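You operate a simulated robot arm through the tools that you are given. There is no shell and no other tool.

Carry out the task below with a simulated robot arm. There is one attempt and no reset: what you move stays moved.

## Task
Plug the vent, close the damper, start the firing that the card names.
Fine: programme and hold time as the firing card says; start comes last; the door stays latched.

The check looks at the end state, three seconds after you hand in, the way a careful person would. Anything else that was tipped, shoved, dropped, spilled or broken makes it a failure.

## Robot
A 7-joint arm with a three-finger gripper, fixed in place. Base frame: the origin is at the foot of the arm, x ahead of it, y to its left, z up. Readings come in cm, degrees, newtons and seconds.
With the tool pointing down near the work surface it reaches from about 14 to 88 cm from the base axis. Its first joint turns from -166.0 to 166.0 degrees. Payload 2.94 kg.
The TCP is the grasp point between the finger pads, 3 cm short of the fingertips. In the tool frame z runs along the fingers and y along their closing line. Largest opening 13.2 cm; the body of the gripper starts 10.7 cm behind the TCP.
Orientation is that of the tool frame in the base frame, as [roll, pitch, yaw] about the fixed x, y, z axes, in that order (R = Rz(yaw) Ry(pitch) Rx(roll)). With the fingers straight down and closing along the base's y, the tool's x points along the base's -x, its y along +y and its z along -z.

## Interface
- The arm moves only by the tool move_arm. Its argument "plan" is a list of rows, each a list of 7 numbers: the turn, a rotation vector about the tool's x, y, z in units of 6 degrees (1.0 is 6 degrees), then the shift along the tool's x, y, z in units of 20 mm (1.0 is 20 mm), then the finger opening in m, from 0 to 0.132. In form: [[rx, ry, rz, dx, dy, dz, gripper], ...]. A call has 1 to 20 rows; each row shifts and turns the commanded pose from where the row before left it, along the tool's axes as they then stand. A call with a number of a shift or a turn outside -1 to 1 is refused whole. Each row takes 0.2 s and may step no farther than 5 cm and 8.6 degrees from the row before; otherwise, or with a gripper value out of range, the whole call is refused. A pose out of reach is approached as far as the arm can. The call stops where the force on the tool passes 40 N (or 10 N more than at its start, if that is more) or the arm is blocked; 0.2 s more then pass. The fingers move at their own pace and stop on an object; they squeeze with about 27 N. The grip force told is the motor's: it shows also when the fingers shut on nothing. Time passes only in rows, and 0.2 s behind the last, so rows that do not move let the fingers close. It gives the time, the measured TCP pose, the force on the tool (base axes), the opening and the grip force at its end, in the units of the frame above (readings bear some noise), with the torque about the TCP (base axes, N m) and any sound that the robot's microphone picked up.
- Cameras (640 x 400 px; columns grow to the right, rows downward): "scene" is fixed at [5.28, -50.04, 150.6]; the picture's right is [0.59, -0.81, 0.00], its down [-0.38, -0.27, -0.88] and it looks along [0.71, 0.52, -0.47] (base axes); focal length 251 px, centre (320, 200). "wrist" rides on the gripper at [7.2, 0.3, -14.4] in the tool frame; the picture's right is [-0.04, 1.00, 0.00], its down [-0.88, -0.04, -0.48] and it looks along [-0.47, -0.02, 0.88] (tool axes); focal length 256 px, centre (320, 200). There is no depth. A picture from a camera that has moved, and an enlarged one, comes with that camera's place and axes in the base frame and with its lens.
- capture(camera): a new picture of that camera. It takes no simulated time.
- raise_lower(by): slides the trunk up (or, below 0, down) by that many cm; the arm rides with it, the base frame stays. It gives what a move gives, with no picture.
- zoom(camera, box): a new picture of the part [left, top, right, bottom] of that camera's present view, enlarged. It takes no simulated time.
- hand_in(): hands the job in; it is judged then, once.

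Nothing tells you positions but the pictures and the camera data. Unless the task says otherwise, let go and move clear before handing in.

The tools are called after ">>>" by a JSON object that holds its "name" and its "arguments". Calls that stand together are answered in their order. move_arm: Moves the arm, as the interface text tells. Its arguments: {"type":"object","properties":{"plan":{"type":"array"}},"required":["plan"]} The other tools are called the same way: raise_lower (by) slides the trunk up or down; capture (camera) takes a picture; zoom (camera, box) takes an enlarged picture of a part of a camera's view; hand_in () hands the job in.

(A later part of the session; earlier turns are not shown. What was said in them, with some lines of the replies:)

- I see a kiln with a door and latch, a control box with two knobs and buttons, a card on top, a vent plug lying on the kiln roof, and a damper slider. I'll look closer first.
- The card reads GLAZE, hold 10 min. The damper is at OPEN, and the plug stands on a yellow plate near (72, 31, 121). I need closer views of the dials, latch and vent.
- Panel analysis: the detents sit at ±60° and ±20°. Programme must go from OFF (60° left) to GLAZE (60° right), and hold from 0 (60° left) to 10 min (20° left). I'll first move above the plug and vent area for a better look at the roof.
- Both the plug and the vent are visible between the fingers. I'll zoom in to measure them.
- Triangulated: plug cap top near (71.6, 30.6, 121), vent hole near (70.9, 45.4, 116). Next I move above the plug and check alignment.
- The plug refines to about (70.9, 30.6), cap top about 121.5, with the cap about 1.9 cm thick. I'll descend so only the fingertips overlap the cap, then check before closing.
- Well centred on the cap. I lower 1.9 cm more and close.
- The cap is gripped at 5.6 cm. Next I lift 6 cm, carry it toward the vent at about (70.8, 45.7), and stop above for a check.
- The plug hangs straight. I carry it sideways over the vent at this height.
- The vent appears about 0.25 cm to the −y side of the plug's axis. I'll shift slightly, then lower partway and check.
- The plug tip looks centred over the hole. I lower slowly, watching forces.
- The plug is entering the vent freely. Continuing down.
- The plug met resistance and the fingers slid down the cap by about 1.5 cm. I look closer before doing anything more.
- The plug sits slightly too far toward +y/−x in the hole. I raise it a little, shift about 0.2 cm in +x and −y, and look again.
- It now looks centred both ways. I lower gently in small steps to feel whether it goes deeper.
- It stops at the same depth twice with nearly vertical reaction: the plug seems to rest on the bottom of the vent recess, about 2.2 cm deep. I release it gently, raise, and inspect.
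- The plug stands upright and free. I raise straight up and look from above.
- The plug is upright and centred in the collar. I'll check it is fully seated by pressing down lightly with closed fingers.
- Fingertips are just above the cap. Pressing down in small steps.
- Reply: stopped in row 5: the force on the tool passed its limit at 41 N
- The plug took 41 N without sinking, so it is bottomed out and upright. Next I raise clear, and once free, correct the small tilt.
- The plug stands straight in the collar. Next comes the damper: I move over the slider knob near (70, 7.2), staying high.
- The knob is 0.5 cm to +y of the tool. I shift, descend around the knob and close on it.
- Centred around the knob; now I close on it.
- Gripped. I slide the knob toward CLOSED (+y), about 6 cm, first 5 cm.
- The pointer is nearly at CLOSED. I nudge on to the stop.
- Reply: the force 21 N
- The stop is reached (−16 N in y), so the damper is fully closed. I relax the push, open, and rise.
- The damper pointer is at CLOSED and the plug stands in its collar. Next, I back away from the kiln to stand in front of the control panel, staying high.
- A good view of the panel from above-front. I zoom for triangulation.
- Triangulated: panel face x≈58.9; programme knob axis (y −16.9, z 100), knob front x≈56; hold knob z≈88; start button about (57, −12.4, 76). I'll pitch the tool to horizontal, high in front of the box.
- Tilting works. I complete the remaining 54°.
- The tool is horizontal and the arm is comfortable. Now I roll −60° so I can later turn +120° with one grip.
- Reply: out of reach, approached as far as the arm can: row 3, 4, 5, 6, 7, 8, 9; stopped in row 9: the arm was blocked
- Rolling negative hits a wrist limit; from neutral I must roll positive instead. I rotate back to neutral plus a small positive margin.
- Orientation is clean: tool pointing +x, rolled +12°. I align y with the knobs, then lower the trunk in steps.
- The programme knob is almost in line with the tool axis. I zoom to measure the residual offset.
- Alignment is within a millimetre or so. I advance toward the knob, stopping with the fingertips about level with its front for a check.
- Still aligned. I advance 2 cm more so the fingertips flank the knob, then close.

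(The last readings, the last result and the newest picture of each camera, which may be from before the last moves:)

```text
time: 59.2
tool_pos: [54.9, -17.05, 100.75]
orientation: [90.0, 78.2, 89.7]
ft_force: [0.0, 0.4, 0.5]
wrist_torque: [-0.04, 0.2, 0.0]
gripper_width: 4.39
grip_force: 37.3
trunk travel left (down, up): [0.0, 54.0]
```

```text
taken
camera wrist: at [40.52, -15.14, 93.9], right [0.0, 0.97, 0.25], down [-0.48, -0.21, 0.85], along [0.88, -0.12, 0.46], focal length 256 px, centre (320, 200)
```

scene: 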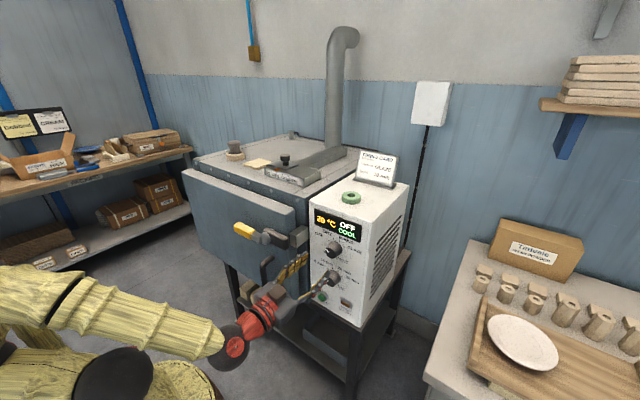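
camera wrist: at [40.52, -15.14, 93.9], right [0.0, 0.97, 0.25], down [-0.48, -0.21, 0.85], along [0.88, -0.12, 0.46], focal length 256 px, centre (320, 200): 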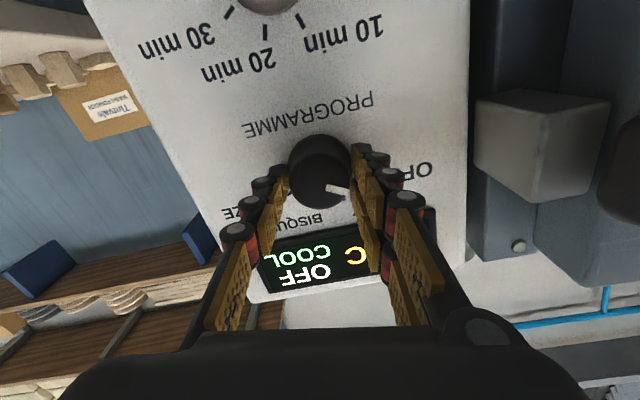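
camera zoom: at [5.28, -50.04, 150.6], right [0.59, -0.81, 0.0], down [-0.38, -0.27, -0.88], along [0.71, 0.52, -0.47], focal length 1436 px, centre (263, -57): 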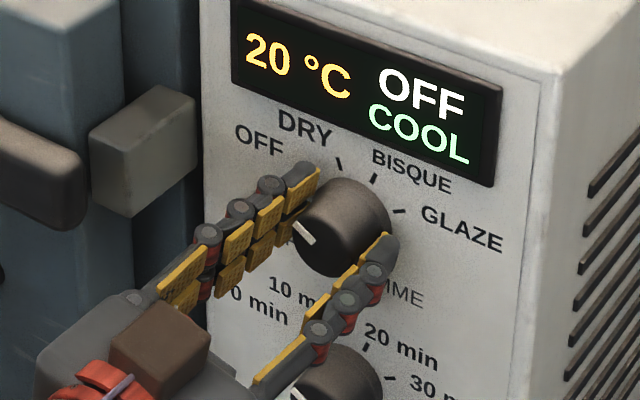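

Gripped (4.4 cm). I turn clockwise by about 40° first and check the dial and display.

>>> {"name": "move_arm", "arguments": {"plan": [[0, 0, 0.667, 0, 0, 0, 0.02], [0, 0, 0.667, 0, 0, 0, 0.02], [0, 0, 0.667, 0, 0, 0, 0.02], [0, 0, 0.667, 0, 0, 0, 0.02], [0, 0, 0.667, 0, 0, 0, 0.02], [0, 0, 0.667, 0, 0, 0, 0.02], [0, 0, 0.667, 0, 0, 0, 0.02], [0, 0, 0.667, 0, 0, 0, 0.02], [0, 0, 0.667, 0, 0, 0, 0.02], [0, 0, 0.667, 0, 0, 0, 0.02], [0, 0, 0, 0, 0, 0, 0.02]]}}

>>> {"name": "zoom", "arguments": {"camera": "scene", "box": [290, 210, 370, 280]}}

>>> {"name": "capture", "arguments": {"camera": "wrist"}}

```text
time: 61.6
tool_pos: [54.86, -17.19, 100.73]
orientation: [90.0, 38.1, 89.8]
ft_force: [-19.8, -14.4, -6.4]
wrist_torque: [-0.02, 0.44, -0.37]
gripper_width: 4.38
grip_force: 44.5
trunk travel left (down, up): [0.0, 54.0]
```

```text
5.71 times, centred on (330, 245) of scene
camera zoom: at [5.28, -50.04, 150.6], right [0.59, -0.81, 0.0], down [-0.38, -0.27, -0.88], along [0.71, 0.52, -0.47], focal length 1436 px, centre (263, -57)
```

zoom: 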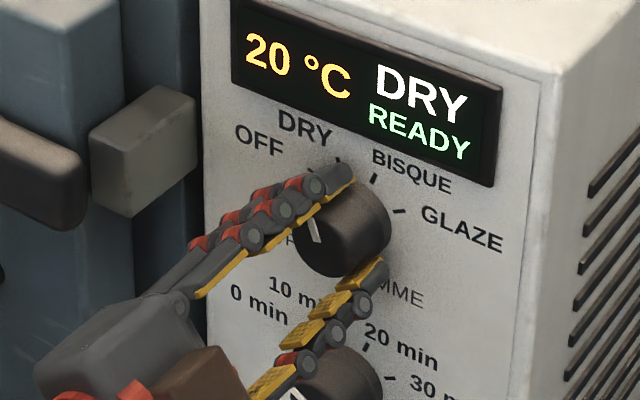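

```text
taken
camera wrist: at [40.54, -11.18, 96.59], right [0.0, 0.58, 0.81], down [-0.48, -0.71, 0.51], along [0.88, -0.39, 0.28], focal length 256 px, centre (320, 200)
```

wrist: 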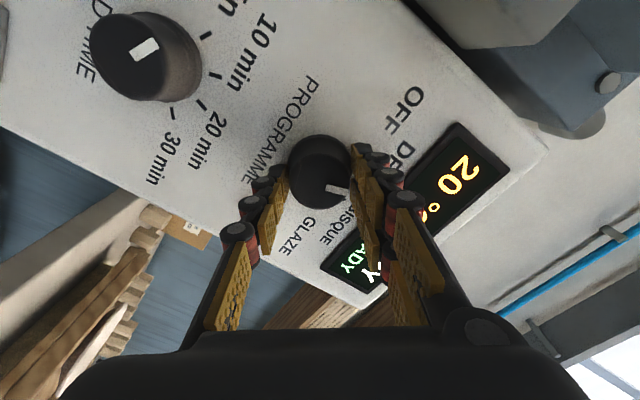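

Display reads DRY, READY, so the knob follows. I continue another 40° to BISQUE, easing back a hair to relieve the axial push.

>>> {"name": "move_arm", "arguments": {"plan": [[0, 0, 0.667, 0, 0, -0.05, 0.02], [0, 0, 0.667, 0, 0, 0, 0.02], [0, 0, 0.667, 0, 0, 0, 0.02], [0, 0, 0.667, 0, 0, 0, 0.02], [0, 0, 0.667, 0, 0, 0, 0.02], [0, 0, 0.667, 0, 0, 0, 0.02], [0, 0, 0.667, 0, 0, 0, 0.02], [0, 0, 0.667, 0, 0, 0, 0.02], [0, 0, 0.667, 0, 0, 0, 0.02], [0, 0, 0.667, 0, 0, 0, 0.02], [0, 0, 0, 0, 0, 0, 0.02]]}}

>>> {"name": "zoom", "arguments": {"camera": "scene", "box": [290, 210, 370, 280]}}

>>> {"name": "capture", "arguments": {"camera": "scene"}}

```text
time: 64.0
tool_pos: [54.98, -17.16, 100.52]
orientation: [90.2, -2.0, 89.7]
ft_force: [-13.3, -19.9, -21.3]
wrist_torque: [-0.08, 0.63, -0.16]
gripper_width: 4.34
grip_force: 45.2
trunk travel left (down, up): [0.0, 54.0]
```

```text
5.71 times, centred on (330, 245) of scene
camera zoom: at [5.28, -50.04, 150.6], right [0.59, -0.81, 0.0], down [-0.38, -0.27, -0.88], along [0.71, 0.52, -0.47], focal length 1436 px, centre (263, -57)
```

zoom: 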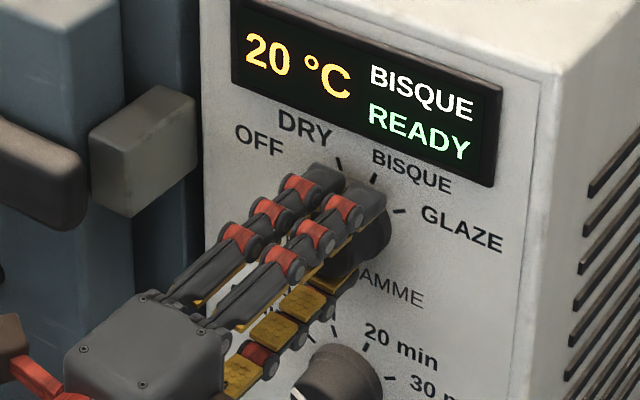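

```text
taken
```

scene: 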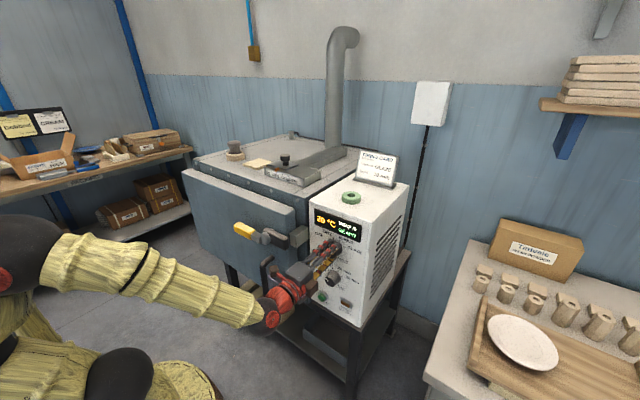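

BISQUE, READY. Side forces show the tool axis is slightly off the knob axis, so I shift 1.5–2 mm to relieve and turn the last 40° to GLAZE.

>>> {"name": "move_arm", "arguments": {"plan": [[0, 0, 0, -0.075, -0.1, -0.03, 0.02], [0, 0, 0.667, 0, 0, 0, 0.02], [0, 0, 0.667, 0, 0, 0, 0.02], [0, 0, 0.667, 0, 0, 0, 0.02], [0, 0, 0.667, 0, 0, 0, 0.02], [0, 0, 0.667, 0, 0, 0, 0.02], [0, 0, 0.667, 0, 0, 0, 0.02], [0, 0, 0.667, 0, 0, 0, 0.02], [0, 0, 0.667, 0, 0, 0, 0.02], [0, 0, 0.667, 0, 0, 0, 0.02], [0, 0, 0.667, 0, 0, 0, 0.02], [0, 0, 0, 0, 0, 0, 0.02]]}}

>>> {"name": "zoom", "arguments": {"camera": "scene", "box": [290, 210, 370, 280]}}

>>> {"name": "capture", "arguments": {"camera": "wrist"}}

```text
time: 66.7
tool_pos: [54.83, -16.91, 100.42]
orientation: [90.0, -41.9, 89.9]
ft_force: [-10.5, 11.4, -20.7]
wrist_torque: [-0.64, 0.47, 0.68]
gripper_width: 4.35
grip_force: 45.0
trunk travel left (down, up): [0.0, 54.0]
```

```text
5.71 times, centred on (330, 245) of scene
camera zoom: at [5.28, -50.04, 150.6], right [0.59, -0.81, 0.0], down [-0.38, -0.27, -0.88], along [0.71, 0.52, -0.47], focal length 1436 px, centre (263, -57)
```

zoom: 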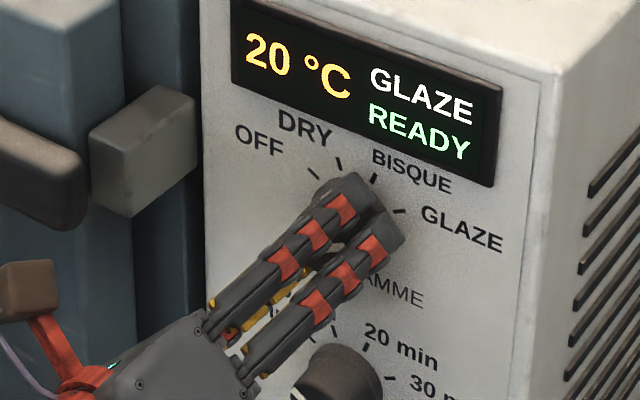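

```text
taken
camera wrist: at [40.51, -11.73, 105.61], right [0.0, -0.7, 0.72], down [-0.48, -0.63, -0.61], along [0.88, -0.34, -0.33], focal length 256 px, centre (320, 200)
```

wrist: 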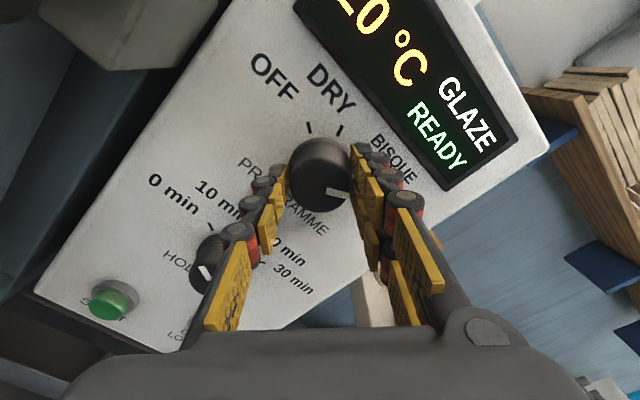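

GLAZE, READY. I open and back straight out, then verify.

>>> {"name": "move_arm", "arguments": {"plan": [[0, 0, 0, 0, 0, 0, 0.055], [0, 0, 0, 0, 0, 0, 0.07], [0, 0, 0, 0, 0, 0, 0.07], [0, 0, 0, 0, 0, -0.5, 0.07], [0, 0, 0, 0, 0, -1, 0.07], [0, 0, 0, 0, 0, -1, 0.07], [0, 0, 0, 0, 0, -1, 0.07], [0, 0, 0, 0, 0, 0, 0.07]]}}

>>> {"name": "zoom", "arguments": {"camera": "scene", "box": [290, 210, 370, 280]}}

>>> {"name": "capture", "arguments": {"camera": "wrist"}}

```text
time: 68.5
tool_pos: [47.73, -17.13, 100.33]
orientation: [90.0, -41.8, 89.8]
ft_force: [-0.5, -0.1, 0.7]
wrist_torque: [0.01, 0.0, -0.02]
gripper_width: 6.99
grip_force: 0.0
trunk travel left (down, up): [0.0, 54.0]
```

```text
5.71 times, centred on (330, 245) of scene
camera zoom: at [5.28, -50.04, 150.6], right [0.59, -0.81, 0.0], down [-0.38, -0.27, -0.88], along [0.71, 0.52, -0.47], focal length 1436 px, centre (263, -57)
```

zoom: 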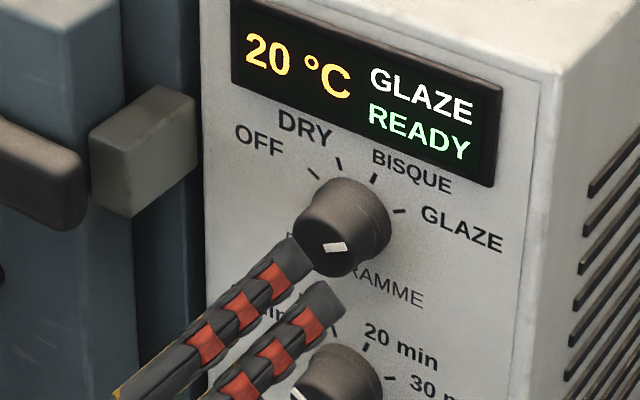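

```text
taken
camera wrist: at [33.48, -11.78, 105.48], right [0.0, -0.7, 0.72], down [-0.48, -0.63, -0.61], along [0.88, -0.34, -0.33], focal length 256 px, centre (320, 200)
```

wrist: 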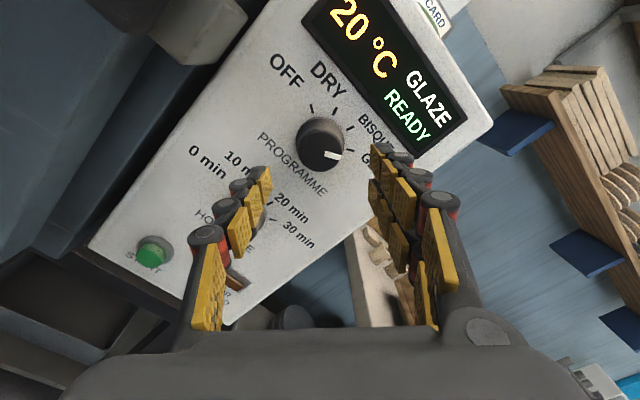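

GLAZE is set and the pointer agrees. Next, I roll back 40° and go down about 12 cm to the hold knob.

>>> {"name": "move_arm", "arguments": {"plan": [[0, 0, -0.95, 0, 0, 0, 0.07], [0, 0, -0.95, 0, 0, 0, 0.07], [0, 0, -0.95, 0, 0, 0, 0.07], [0, 0, -0.95, 0, 0, 0, 0.07], [0, 0, -0.95, 0, 0, 0, 0.07], [0, 0, -0.95, 0, 0, 0, 0.07], [0, 0, -0.95, 0, 0, 0, 0.07], [0, 0, 0, -0.03, -0.86, 0, 0.07], [0, 0, 0, -0.03, -0.86, 0, 0.07], [0, 0, 0, -0.03, -0.86, 0, 0.07], [0, 0, 0, -0.03, -0.86, 0, 0.07], [0, 0, 0, -0.03, -0.86, 0, 0.07], [0, 0, 0, -0.03, -0.86, 0, 0.07], [0, 0, 0, -0.03, -0.86, 0, 0.07], [0, 0, 0, 0, 0, 0, 0.07]]}}

>>> {"name": "capture", "arguments": {"camera": "scene"}}

>>> {"name": "capture", "arguments": {"camera": "wrist"}}

>>> {"name": "zoom", "arguments": {"camera": "wrist", "box": [270, 100, 370, 200]}}

```text
time: 71.7
tool_pos: [47.95, -17.05, 88.42]
orientation: [90.1, -2.0, 89.8]
ft_force: [0.1, 0.2, -0.6]
wrist_torque: [0.01, 0.01, -0.05]
gripper_width: 7.01
grip_force: 0.1
trunk travel left (down, up): [0.0, 54.0]
```

```text
taken
```

scene: 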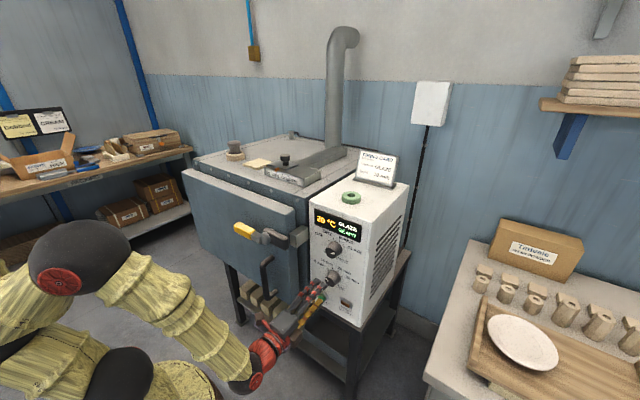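

```text
taken
camera wrist: at [33.73, -9.72, 89.05], right [0.0, -0.08, 1.0], down [-0.48, -0.88, -0.07], along [0.88, -0.48, -0.04], focal length 256 px, centre (320, 200)
```

wrist: 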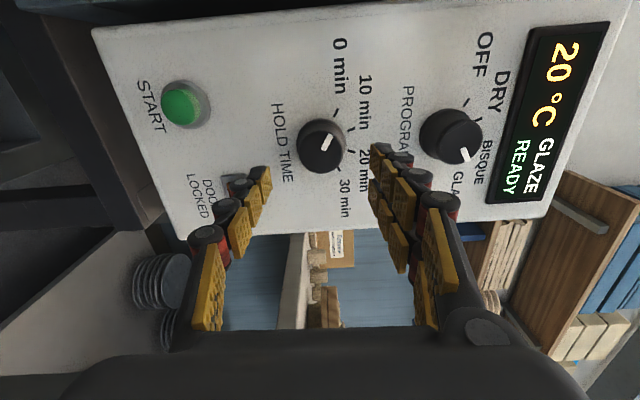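

```text
4.00 times, centred on (320, 150) of wrist
camera zoom: at [33.73, -9.72, 89.05], right [0.0, -0.08, 1.0], down [-0.48, -0.88, -0.07], along [0.88, -0.48, -0.04], focal length 1024 px, centre (320, 400)
```

zoom: 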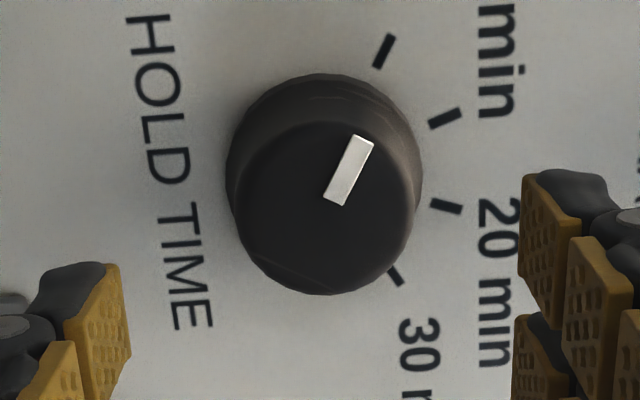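

The hold knob is well aligned. I apply a 1 mm correction and advance around it.

>>> {"name": "move_arm", "arguments": {"plan": [[0, 0, 0, -0.05, 0.02, 0.5, 0.07], [0, 0, 0, 0, 0, 0.9, 0.07], [0, 0, 0, 0, 0, 0.9, 0.07], [0, 0, 0, 0, 0, 0.7, 0.07], [0, 0, 0, 0, 0, 0.45, 0.07], [0, 0, 0, 0, 0, 0, 0.07]]}}

>>> {"name": "capture", "arguments": {"camera": "wrist"}}

>>> {"name": "zoom", "arguments": {"camera": "scene", "box": [285, 225, 375, 315]}}

```text
time: 73.0
tool_pos: [54.86, -17.42, 88.44]
orientation: [90.1, -2.0, 89.8]
ft_force: [0.1, -0.7, 0.4]
wrist_torque: [0.02, -0.04, 0.02]
gripper_width: 7.0
grip_force: 0.0
trunk travel left (down, up): [0.0, 54.0]
```

```text
taken
camera wrist: at [40.46, -10.03, 89.22], right [0.0, -0.08, 1.0], down [-0.48, -0.88, -0.07], along [0.88, -0.48, -0.04], focal length 256 px, centre (320, 200)
```

wrist: 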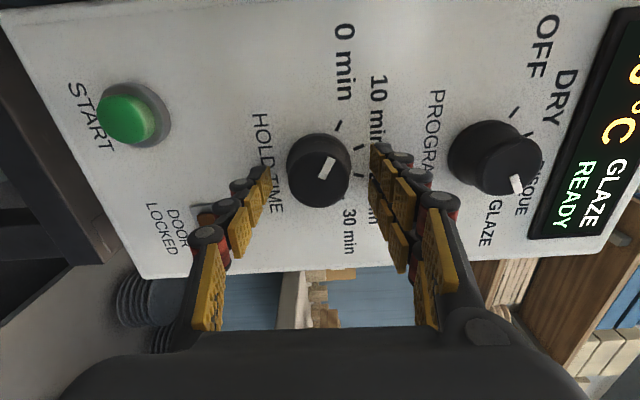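

```text
4.44 times, centred on (330, 270) of scene
camera zoom: at [5.28, -50.04, 150.6], right [0.59, -0.81, 0.0], down [-0.38, -0.27, -0.88], along [0.71, 0.52, -0.47], focal length 1117 px, centre (276, -111)
```

zoom: 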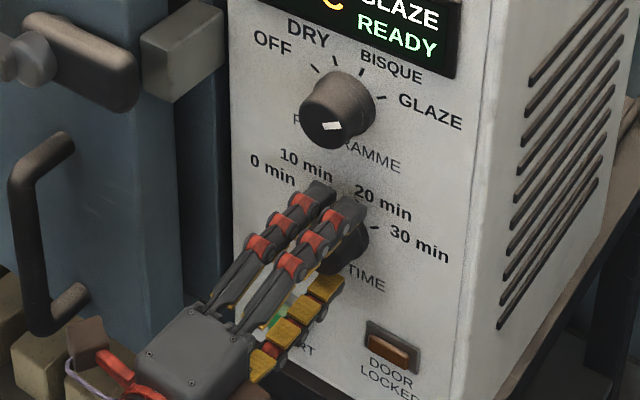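

>>> {"name": "zoom", "arguments": {"camera": "wrist", "box": [270, 120, 370, 220]}}

```text
4.00 times, centred on (320, 170) of wrist
camera zoom: at [40.46, -10.03, 89.22], right [0.0, -0.08, 1.0], down [-0.48, -0.88, -0.07], along [0.88, -0.48, -0.04], focal length 1024 px, centre (320, 320)
```

zoom: 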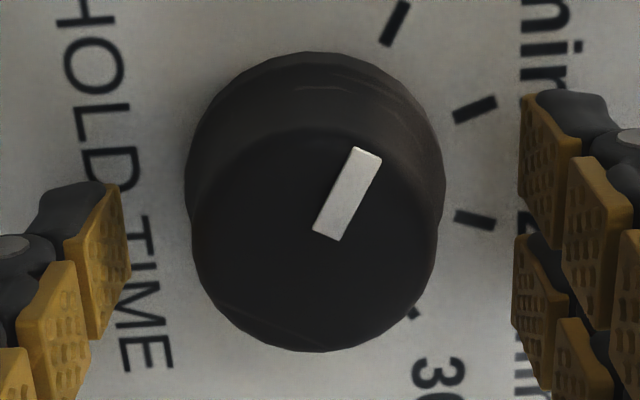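

>>> {"name": "move_arm", "arguments": {"plan": [[0, 0, 0, 0.08, -0.03, 0, 0.07], [0, 0, 0, 0, 0, 0, 0.02], [0, 0, 0, 0, 0, 0, 0.02], [0, 0, 0, 0, 0, 0, 0.02], [0, 0, 0, 0, 0, 0, 0.02]]}}

>>> {"name": "capture", "arguments": {"camera": "wrist"}}

```text
time: 74.2
tool_pos: [54.66, -17.26, 88.55]
orientation: [90.0, -1.9, 89.8]
ft_force: [0.2, 0.2, -0.4]
wrist_torque: [0.04, -0.03, 0.0]
gripper_width: 4.37
grip_force: 36.7
trunk travel left (down, up): [0.0, 54.0]
```

```text
taken
camera wrist: at [40.42, -9.85, 89.15], right [0.0, -0.08, 1.0], down [-0.48, -0.88, -0.07], along [0.88, -0.48, -0.04], focal length 256 px, centre (320, 200)
```

wrist: 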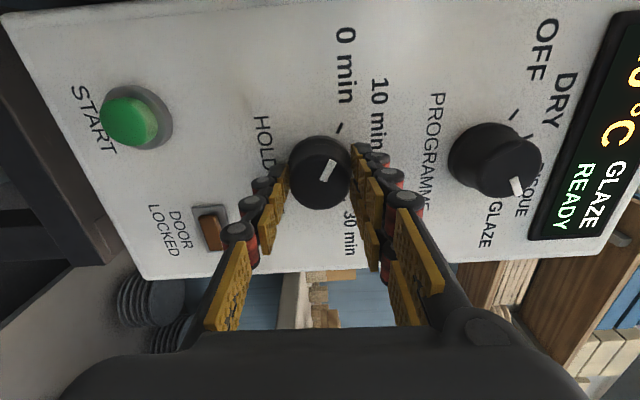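

Gripped cleanly. I turn +40° to 10 min.

>>> {"name": "move_arm", "arguments": {"plan": [[0, 0, 0.667, 0, 0, 0, 0.02], [0, 0, 0.667, 0, 0, 0, 0.02], [0, 0, 0.667, 0, 0, 0, 0.02], [0, 0, 0.667, 0, 0, 0, 0.02], [0, 0, 0.667, 0, 0, 0, 0.02], [0, 0, 0.667, 0, 0, 0, 0.02], [0, 0, 0.667, 0, 0, 0, 0.02], [0, 0, 0.667, 0, 0, 0, 0.02], [0, 0, 0.667, 0, 0, 0, 0.02], [0, 0, 0.667, 0, 0, 0, 0.02], [0, 0, 0, 0, 0, 0, 0.02]]}}

>>> {"name": "capture", "arguments": {"camera": "wrist"}}

>>> {"name": "zoom", "arguments": {"camera": "scene", "box": [285, 205, 375, 305]}}

```text
time: 76.7
tool_pos: [54.71, -17.11, 88.26]
orientation: [90.0, -41.9, 89.8]
ft_force: [-7.0, 6.5, -4.8]
wrist_torque: [-0.03, 0.45, -0.17]
gripper_width: 4.35
grip_force: 45.2
trunk travel left (down, up): [0.0, 54.0]
```

```text
taken
camera wrist: at [40.4, -11.86, 93.54], right [0.0, -0.7, 0.71], down [-0.48, -0.63, -0.62], along [0.88, -0.34, -0.33], focal length 256 px, centre (320, 200)
```

wrist: 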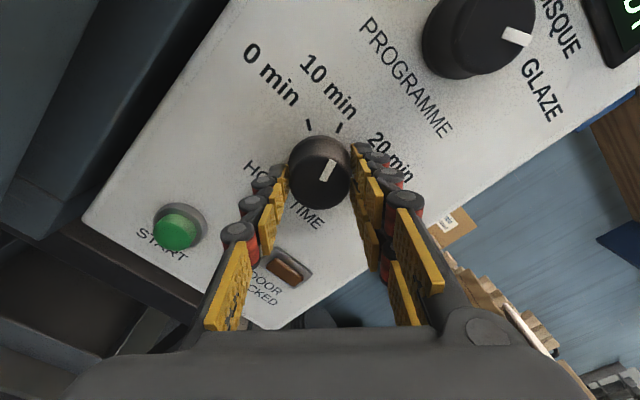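

```text
4.00 times, centred on (330, 255) of scene
camera zoom: at [5.28, -50.04, 150.6], right [0.59, -0.81, 0.0], down [-0.38, -0.27, -0.88], along [0.71, 0.52, -0.47], focal length 1005 px, centre (280, -20)
```

zoom: 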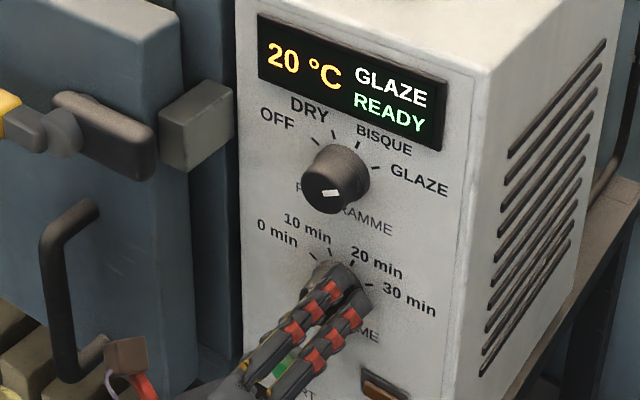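

Now release, back out, and check the pointer against the 10 min tick.

>>> {"name": "move_arm", "arguments": {"plan": [[0, 0, 0, 0, 0, 0, 0.055], [0, 0, 0, 0, 0, 0, 0.07], [0, 0, 0, 0, 0, 0, 0.07], [0, 0, 0, 0, 0, -0.5, 0.07], [0, 0, 0, 0, 0, -1, 0.07], [0, 0, 0, 0, 0, -1, 0.07], [0, 0, 0, 0, 0, -1, 0.07], [0, 0, 0, 0, 0, 0, 0.07]]}}

>>> {"name": "capture", "arguments": {"camera": "wrist"}}

>>> {"name": "zoom", "arguments": {"camera": "wrist", "box": [250, 60, 410, 220]}}

>>> {"name": "zoom", "arguments": {"camera": "scene", "box": [300, 235, 380, 315]}}

```text
time: 78.5
tool_pos: [47.7, -17.31, 88.52]
orientation: [90.1, -41.9, 89.9]
ft_force: [0.4, 0.4, -0.6]
wrist_torque: [0.0, -0.03, -0.01]
gripper_width: 7.0
grip_force: 0.1
trunk travel left (down, up): [0.0, 54.0]
```

```text
taken
camera wrist: at [33.34, -11.98, 93.61], right [0.0, -0.7, 0.72], down [-0.48, -0.63, -0.62], along [0.88, -0.34, -0.33], focal length 256 px, centre (320, 200)
```

wrist: 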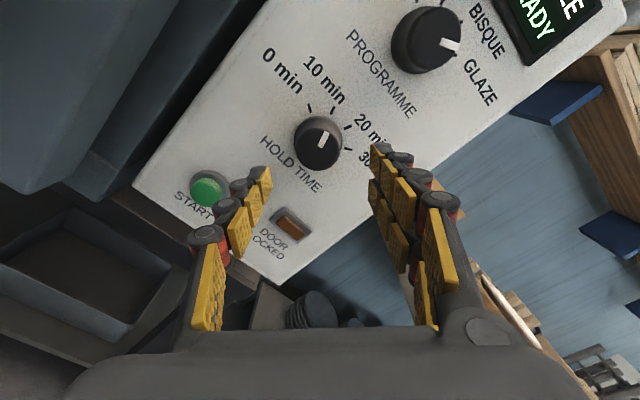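

```text
2.50 times, centred on (330, 140) of wrist
camera zoom: at [33.34, -11.98, 93.61], right [0.0, -0.7, 0.72], down [-0.48, -0.63, -0.62], along [0.88, -0.34, -0.33], focal length 640 px, centre (295, 350)
```

zoom: 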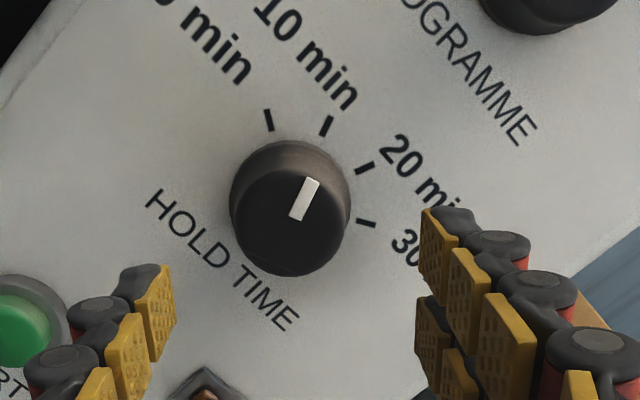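

```text
5.00 times, centred on (340, 275) of scene
camera zoom: at [5.28, -50.04, 150.6], right [0.59, -0.81, 0.0], down [-0.38, -0.27, -0.88], along [0.71, 0.52, -0.47], focal length 1256 px, centre (220, -175)
```

zoom: 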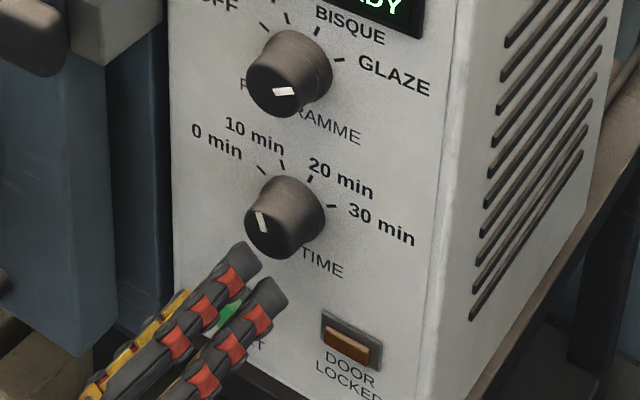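

Hold is at 10 min with the pointer parallel to its tick, and the programme is GLAZE/READY. Last is START: I close the fingers and line up with the green button at about (57, −12.3, 76.5).

>>> {"name": "move_arm", "arguments": {"plan": [[0, 0, 0, -0.309, -0.866, 0, 0.07], [0, 0, 0, -0.309, -0.866, 0, 0.05], [0, 0, 0, -0.309, -0.866, 0, 0.03], [0, 0, 0, -0.309, -0.866, 0, 0.0], [0, 0, 0, -0.309, -0.866, 0, 0.0], [0, 0, 0, -0.309, -0.866, 0, 0.0], [0, 0, 0, -0.309, -0.866, 0, 0.0], [0, 0, 0, 0, 0, 0, 0.0]]}}

>>> {"name": "capture", "arguments": {"camera": "wrist"}}

>>> {"name": "capture", "arguments": {"camera": "scene"}}

>>> {"name": "zoom", "arguments": {"camera": "wrist", "box": [260, 80, 400, 220]}}

```text
time: 80.2
tool_pos: [47.63, -12.53, 76.83]
orientation: [90.1, -42.0, 89.8]
ft_force: [-0.2, -0.2, 0.5]
wrist_torque: [-0.01, -0.01, -0.03]
gripper_width: 0.02
grip_force: 26.2
trunk travel left (down, up): [0.0, 54.0]
```

```text
taken
camera wrist: at [33.35, -7.13, 81.94], right [0.0, -0.7, 0.72], down [-0.48, -0.63, -0.61], along [0.88, -0.34, -0.33], focal length 256 px, centre (320, 200)
```

wrist: 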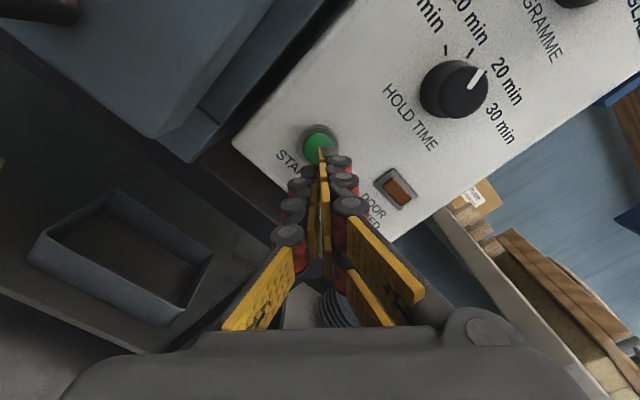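

```text
taken
```

scene: 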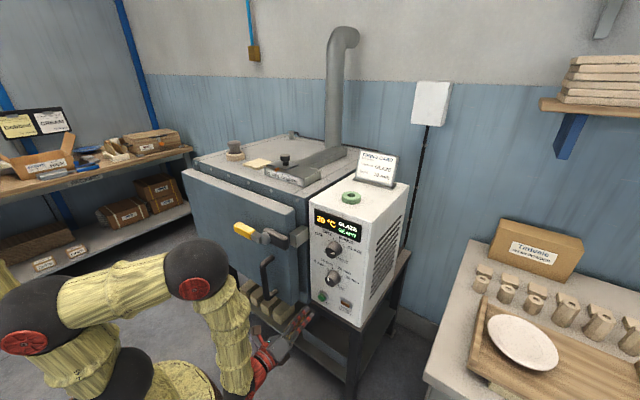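

```text
2.86 times, centred on (330, 150) of wrist
camera zoom: at [33.35, -7.13, 81.94], right [0.0, -0.7, 0.72], down [-0.48, -0.63, -0.61], along [0.88, -0.34, -0.33], focal length 731 px, centre (291, 343)
```

zoom: 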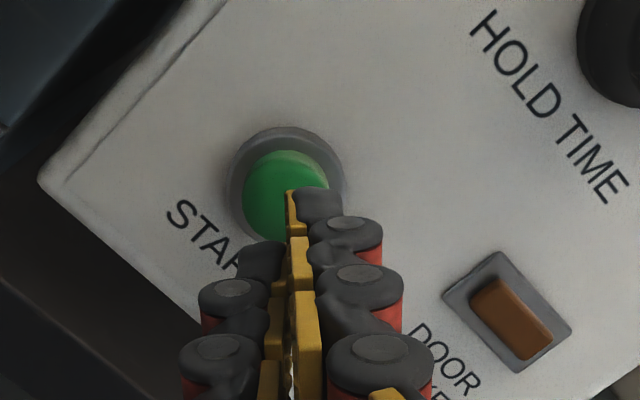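

Aligned within 2 mm. I correct slightly and advance 5 cm, then approach slowly.

>>> {"name": "move_arm", "arguments": {"plan": [[0, 0, 0, -0.05, -0.055, 0.7, 0.0], [0, 0, 0, 0, 0, 0.9, 0.0], [0, 0, 0, 0, 0, 0.9, 0.0], [0, 0, 0, 0, 0, 0, 0.0]]}}

>>> {"name": "zoom", "arguments": {"camera": "wrist", "box": [260, 80, 400, 220]}}

>>> {"name": "zoom", "arguments": {"camera": "scene", "box": [290, 260, 370, 330]}}

```text
time: 81.2
tool_pos: [52.86, -12.39, 76.39]
orientation: [90.0, -41.9, 89.9]
ft_force: [-1.1, -0.8, 0.7]
wrist_torque: [-0.04, 0.03, 0.04]
gripper_width: 0.0
grip_force: 27.2
trunk travel left (down, up): [0.0, 54.0]
```

```text
2.86 times, centred on (330, 150) of wrist
camera zoom: at [38.41, -7.04, 81.56], right [0.0, -0.7, 0.71], down [-0.48, -0.63, -0.62], along [0.88, -0.34, -0.33], focal length 731 px, centre (291, 343)
```

zoom: 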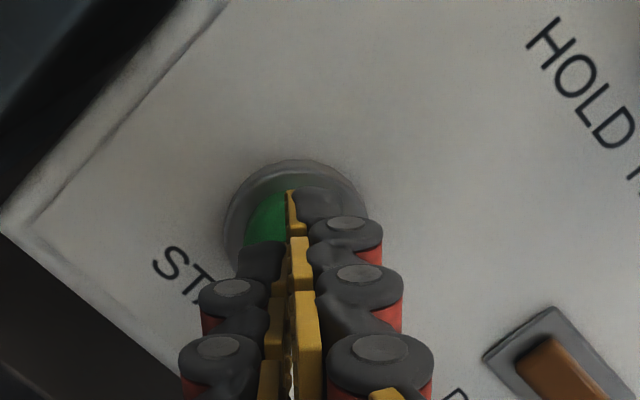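

```text
5.71 times, centred on (330, 295) of scene
camera zoom: at [5.28, -50.04, 150.6], right [0.59, -0.81, 0.0], down [-0.38, -0.27, -0.88], along [0.71, 0.52, -0.47], focal length 1436 px, centre (263, -343)
```

zoom: 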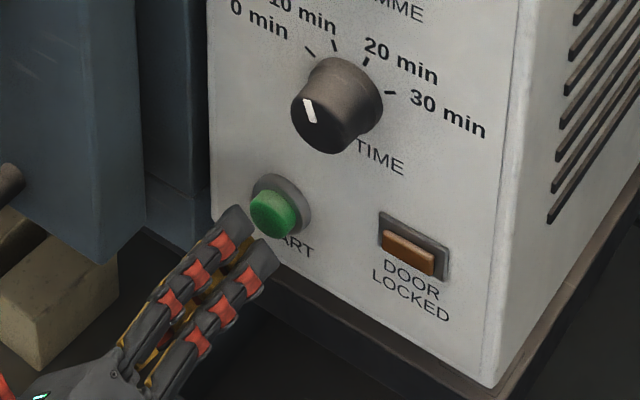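

The fingertips are just short of the button. I press forward in small steps.

>>> {"name": "move_arm", "arguments": {"plan": [[0, 0, 0, 0, 0, 0.2, 0.0], [0, 0, 0, 0, 0, 0.2, 0.0], [0, 0, 0, 0, 0, 0.1, 0.0], [0, 0, 0, 0, 0, 0.1, 0.0], [0, 0, 0, 0, 0, 0, 0.0]]}}

>>> {"name": "zoom", "arguments": {"camera": "scene", "box": [290, 205, 380, 330]}}

```text
time: 82.5
tool_pos: [53.92, -12.26, 76.51]
orientation: [90.0, -41.9, 89.8]
ft_force: [-0.4, 0.0, -0.5]
wrist_torque: [-0.03, 0.02, 0.01]
gripper_width: 0.0
grip_force: 27.3
trunk travel left (down, up): [0.0, 54.0]
```

```text
3.20 times, centred on (335, 268) of scene
camera zoom: at [5.28, -50.04, 150.6], right [0.59, -0.81, 0.0], down [-0.38, -0.27, -0.88], along [0.71, 0.52, -0.47], focal length 804 px, centre (272, -16)
```

zoom: 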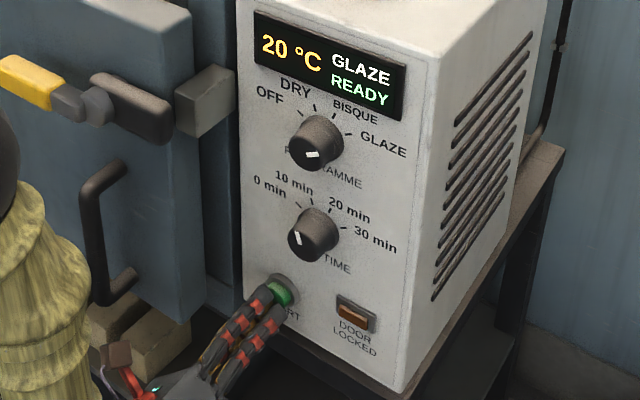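

>>> {"name": "move_arm", "arguments": {"plan": [[0, 0, 0, 0, 0, 0.1, 0.0], [0, 0, 0, 0, 0, 0.1, 0.0], [0, 0, 0, 0, 0, 0.1, 0.0], [0, 0, 0, 0, 0, 0, 0.0]]}}

>>> {"name": "zoom", "arguments": {"camera": "scene", "box": [290, 205, 380, 330]}}

```text
time: 83.5
tool_pos: [54.63, -12.27, 76.53]
orientation: [90.0, -41.8, 89.8]
ft_force: [-2.8, 0.7, 0.5]
wrist_torque: [-0.03, 0.01, -0.01]
gripper_width: 0.6
grip_force: 28.4
trunk travel left (down, up): [0.0, 54.0]
heard: click
```

```text
3.20 times, centred on (335, 268) of scene
camera zoom: at [5.28, -50.04, 150.6], right [0.59, -0.81, 0.0], down [-0.38, -0.27, -0.88], along [0.71, 0.52, -0.47], focal length 804 px, centre (272, -16)
```

zoom: 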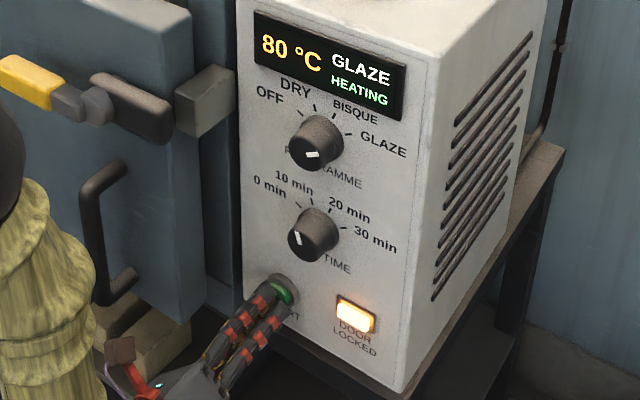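

Click: the display shows GLAZE HEATING and the DOOR LOCKED light is on. I back straight out and verify everything.

>>> {"name": "move_arm", "arguments": {"plan": [[0, 0, 0, 0, 0, -0.3, 0.0], [0, 0, 0, 0, 0, -0.8, 0.0], [0, 0, 0, 0, 0, -1, 0.0], [0, 0, 0, 0, 0, -1, 0.0], [0, 0, 0, 0, 0, -1, 0.0], [0, 0, 0, 0, 0, 0, 0.0]]}}

>>> {"name": "capture", "arguments": {"camera": "scene"}}

>>> {"name": "zoom", "arguments": {"camera": "scene", "box": [200, 120, 340, 200]}}

>>> {"name": "zoom", "arguments": {"camera": "scene", "box": [290, 205, 380, 330]}}

>>> {"name": "capture", "arguments": {"camera": "wrist"}}

```text
time: 84.8
tool_pos: [46.32, -12.14, 76.26]
orientation: [90.0, -42.0, 89.7]
ft_force: [-0.3, -0.3, 0.4]
wrist_torque: [-0.01, 0.01, -0.04]
gripper_width: 0.0
grip_force: 28.3
trunk travel left (down, up): [0.0, 54.0]
```

```text
taken
```

scene: 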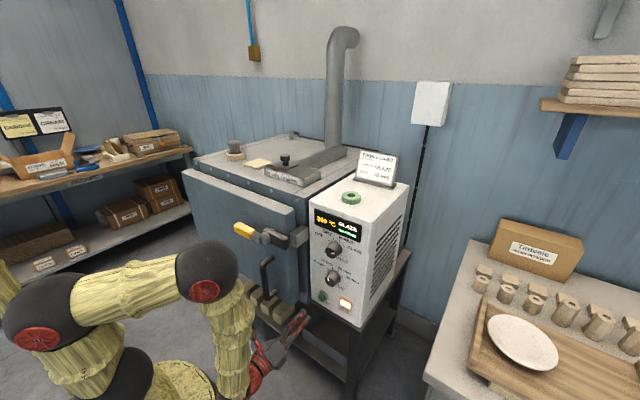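

```text
4.57 times, centred on (270, 160) of scene
camera zoom: at [5.28, -50.04, 150.6], right [0.59, -0.81, 0.0], down [-0.38, -0.27, -0.88], along [0.71, 0.52, -0.47], focal length 1149 px, centre (549, 383)
```

zoom: 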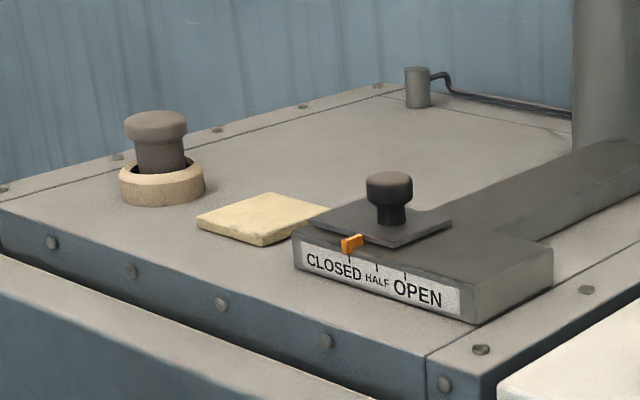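

```text
3.20 times, centred on (335, 268) of scene
camera zoom: at [5.28, -50.04, 150.6], right [0.59, -0.81, 0.0], down [-0.38, -0.27, -0.88], along [0.71, 0.52, -0.47], focal length 804 px, centre (272, -16)
```

zoom: 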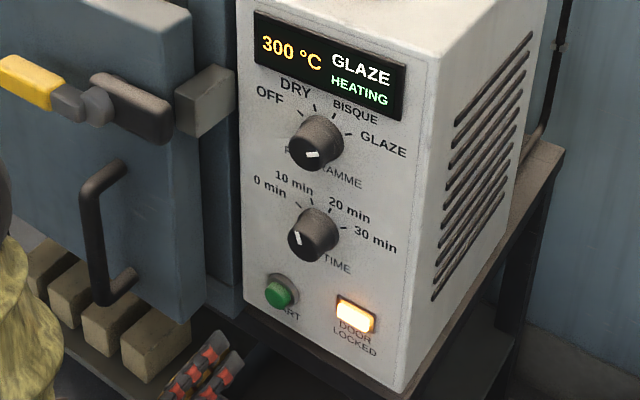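

```text
taken
camera wrist: at [31.92, -6.91, 81.51], right [0.0, -0.7, 0.72], down [-0.48, -0.63, -0.61], along [0.88, -0.34, -0.33], focal length 256 px, centre (320, 200)
```

wrist: 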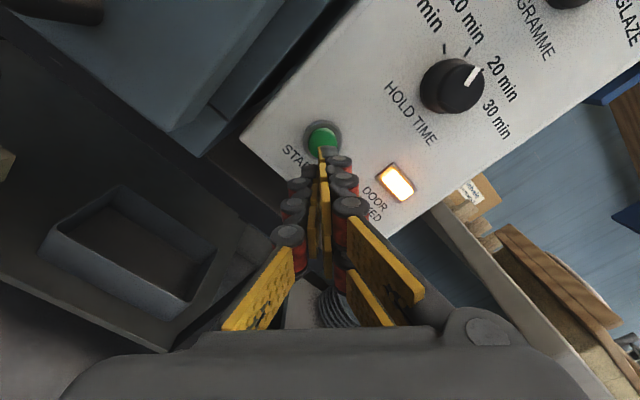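

The end state looks right:
- **Firing:** the display reads GLAZE HEATING, the hold pointer is at 10 min, and the DOOR LOCKED light is on.
- **Kiln:** the damper is at CLOSED, the plug stands in the vent, and the latch handle is unmoved.
- **Arm and surroundings:** the arm is clear, and the card and green ring are where they were.

One last close look at the plug and latch, then I hand in.

>>> {"name": "zoom", "arguments": {"camera": "scene", "box": [215, 130, 265, 165]}}

>>> {"name": "zoom", "arguments": {"camera": "scene", "box": [215, 200, 325, 310]}}

```text
11.43 times, centred on (240, 148) of scene
camera zoom: at [5.28, -50.04, 150.6], right [0.59, -0.81, 0.0], down [-0.38, -0.27, -0.88], along [0.71, 0.52, -0.47], focal length 2872 px, centre (1234, 800)
```

zoom: 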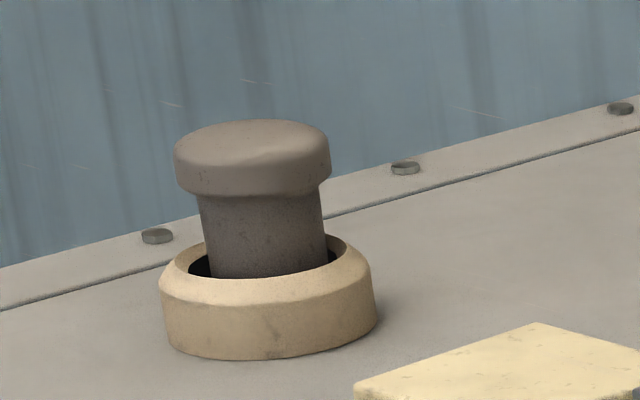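

```text
3.64 times, centred on (270, 255) of scene
camera zoom: at [5.28, -50.04, 150.6], right [0.59, -0.81, 0.0], down [-0.38, -0.27, -0.88], along [0.71, 0.52, -0.47], focal length 914 px, centre (502, 0)
```

zoom: 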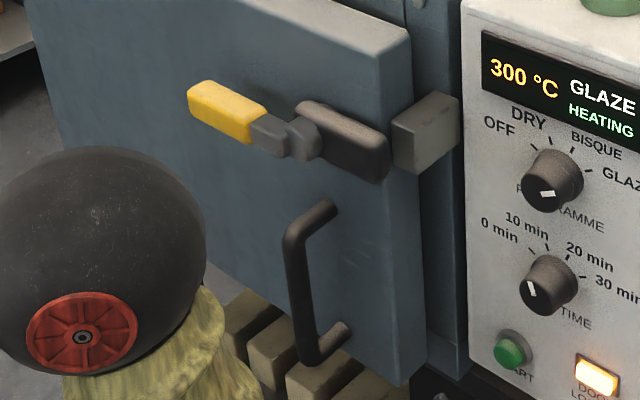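

The plug is upright in the vent collar, the latch is unchanged, and the kiln is heating on GLAZE with a 10 min hold. Handing in.

>>> {"name": "hand_in", "arguments": {}}

```text
The job is handed in.
```

I set the kiln up as the card says and handed the job in; I haven't seen the check's result.

- **Vent:** the plug stands upright in the vent collar. It went in about 2.5 cm and stopped there. Pressing down with about 40 N did not move it further, so I took it as seated, though most of the plug stays above the collar.
- **Damper:** I slid it to its stop, and the pointer is at CLOSED.
- **Firing:** the programme is GLAZE and the hold is 10 min, both set before I pressed START last. After a click, the display read GLAZE HEATING, climbing to 300 °C, and the DOOR LOCKED light came on.
- **Door and surroundings:** the latch is unmoved, and I saw nothing tipped or knocked over. The arm is let go and clear of the panel.
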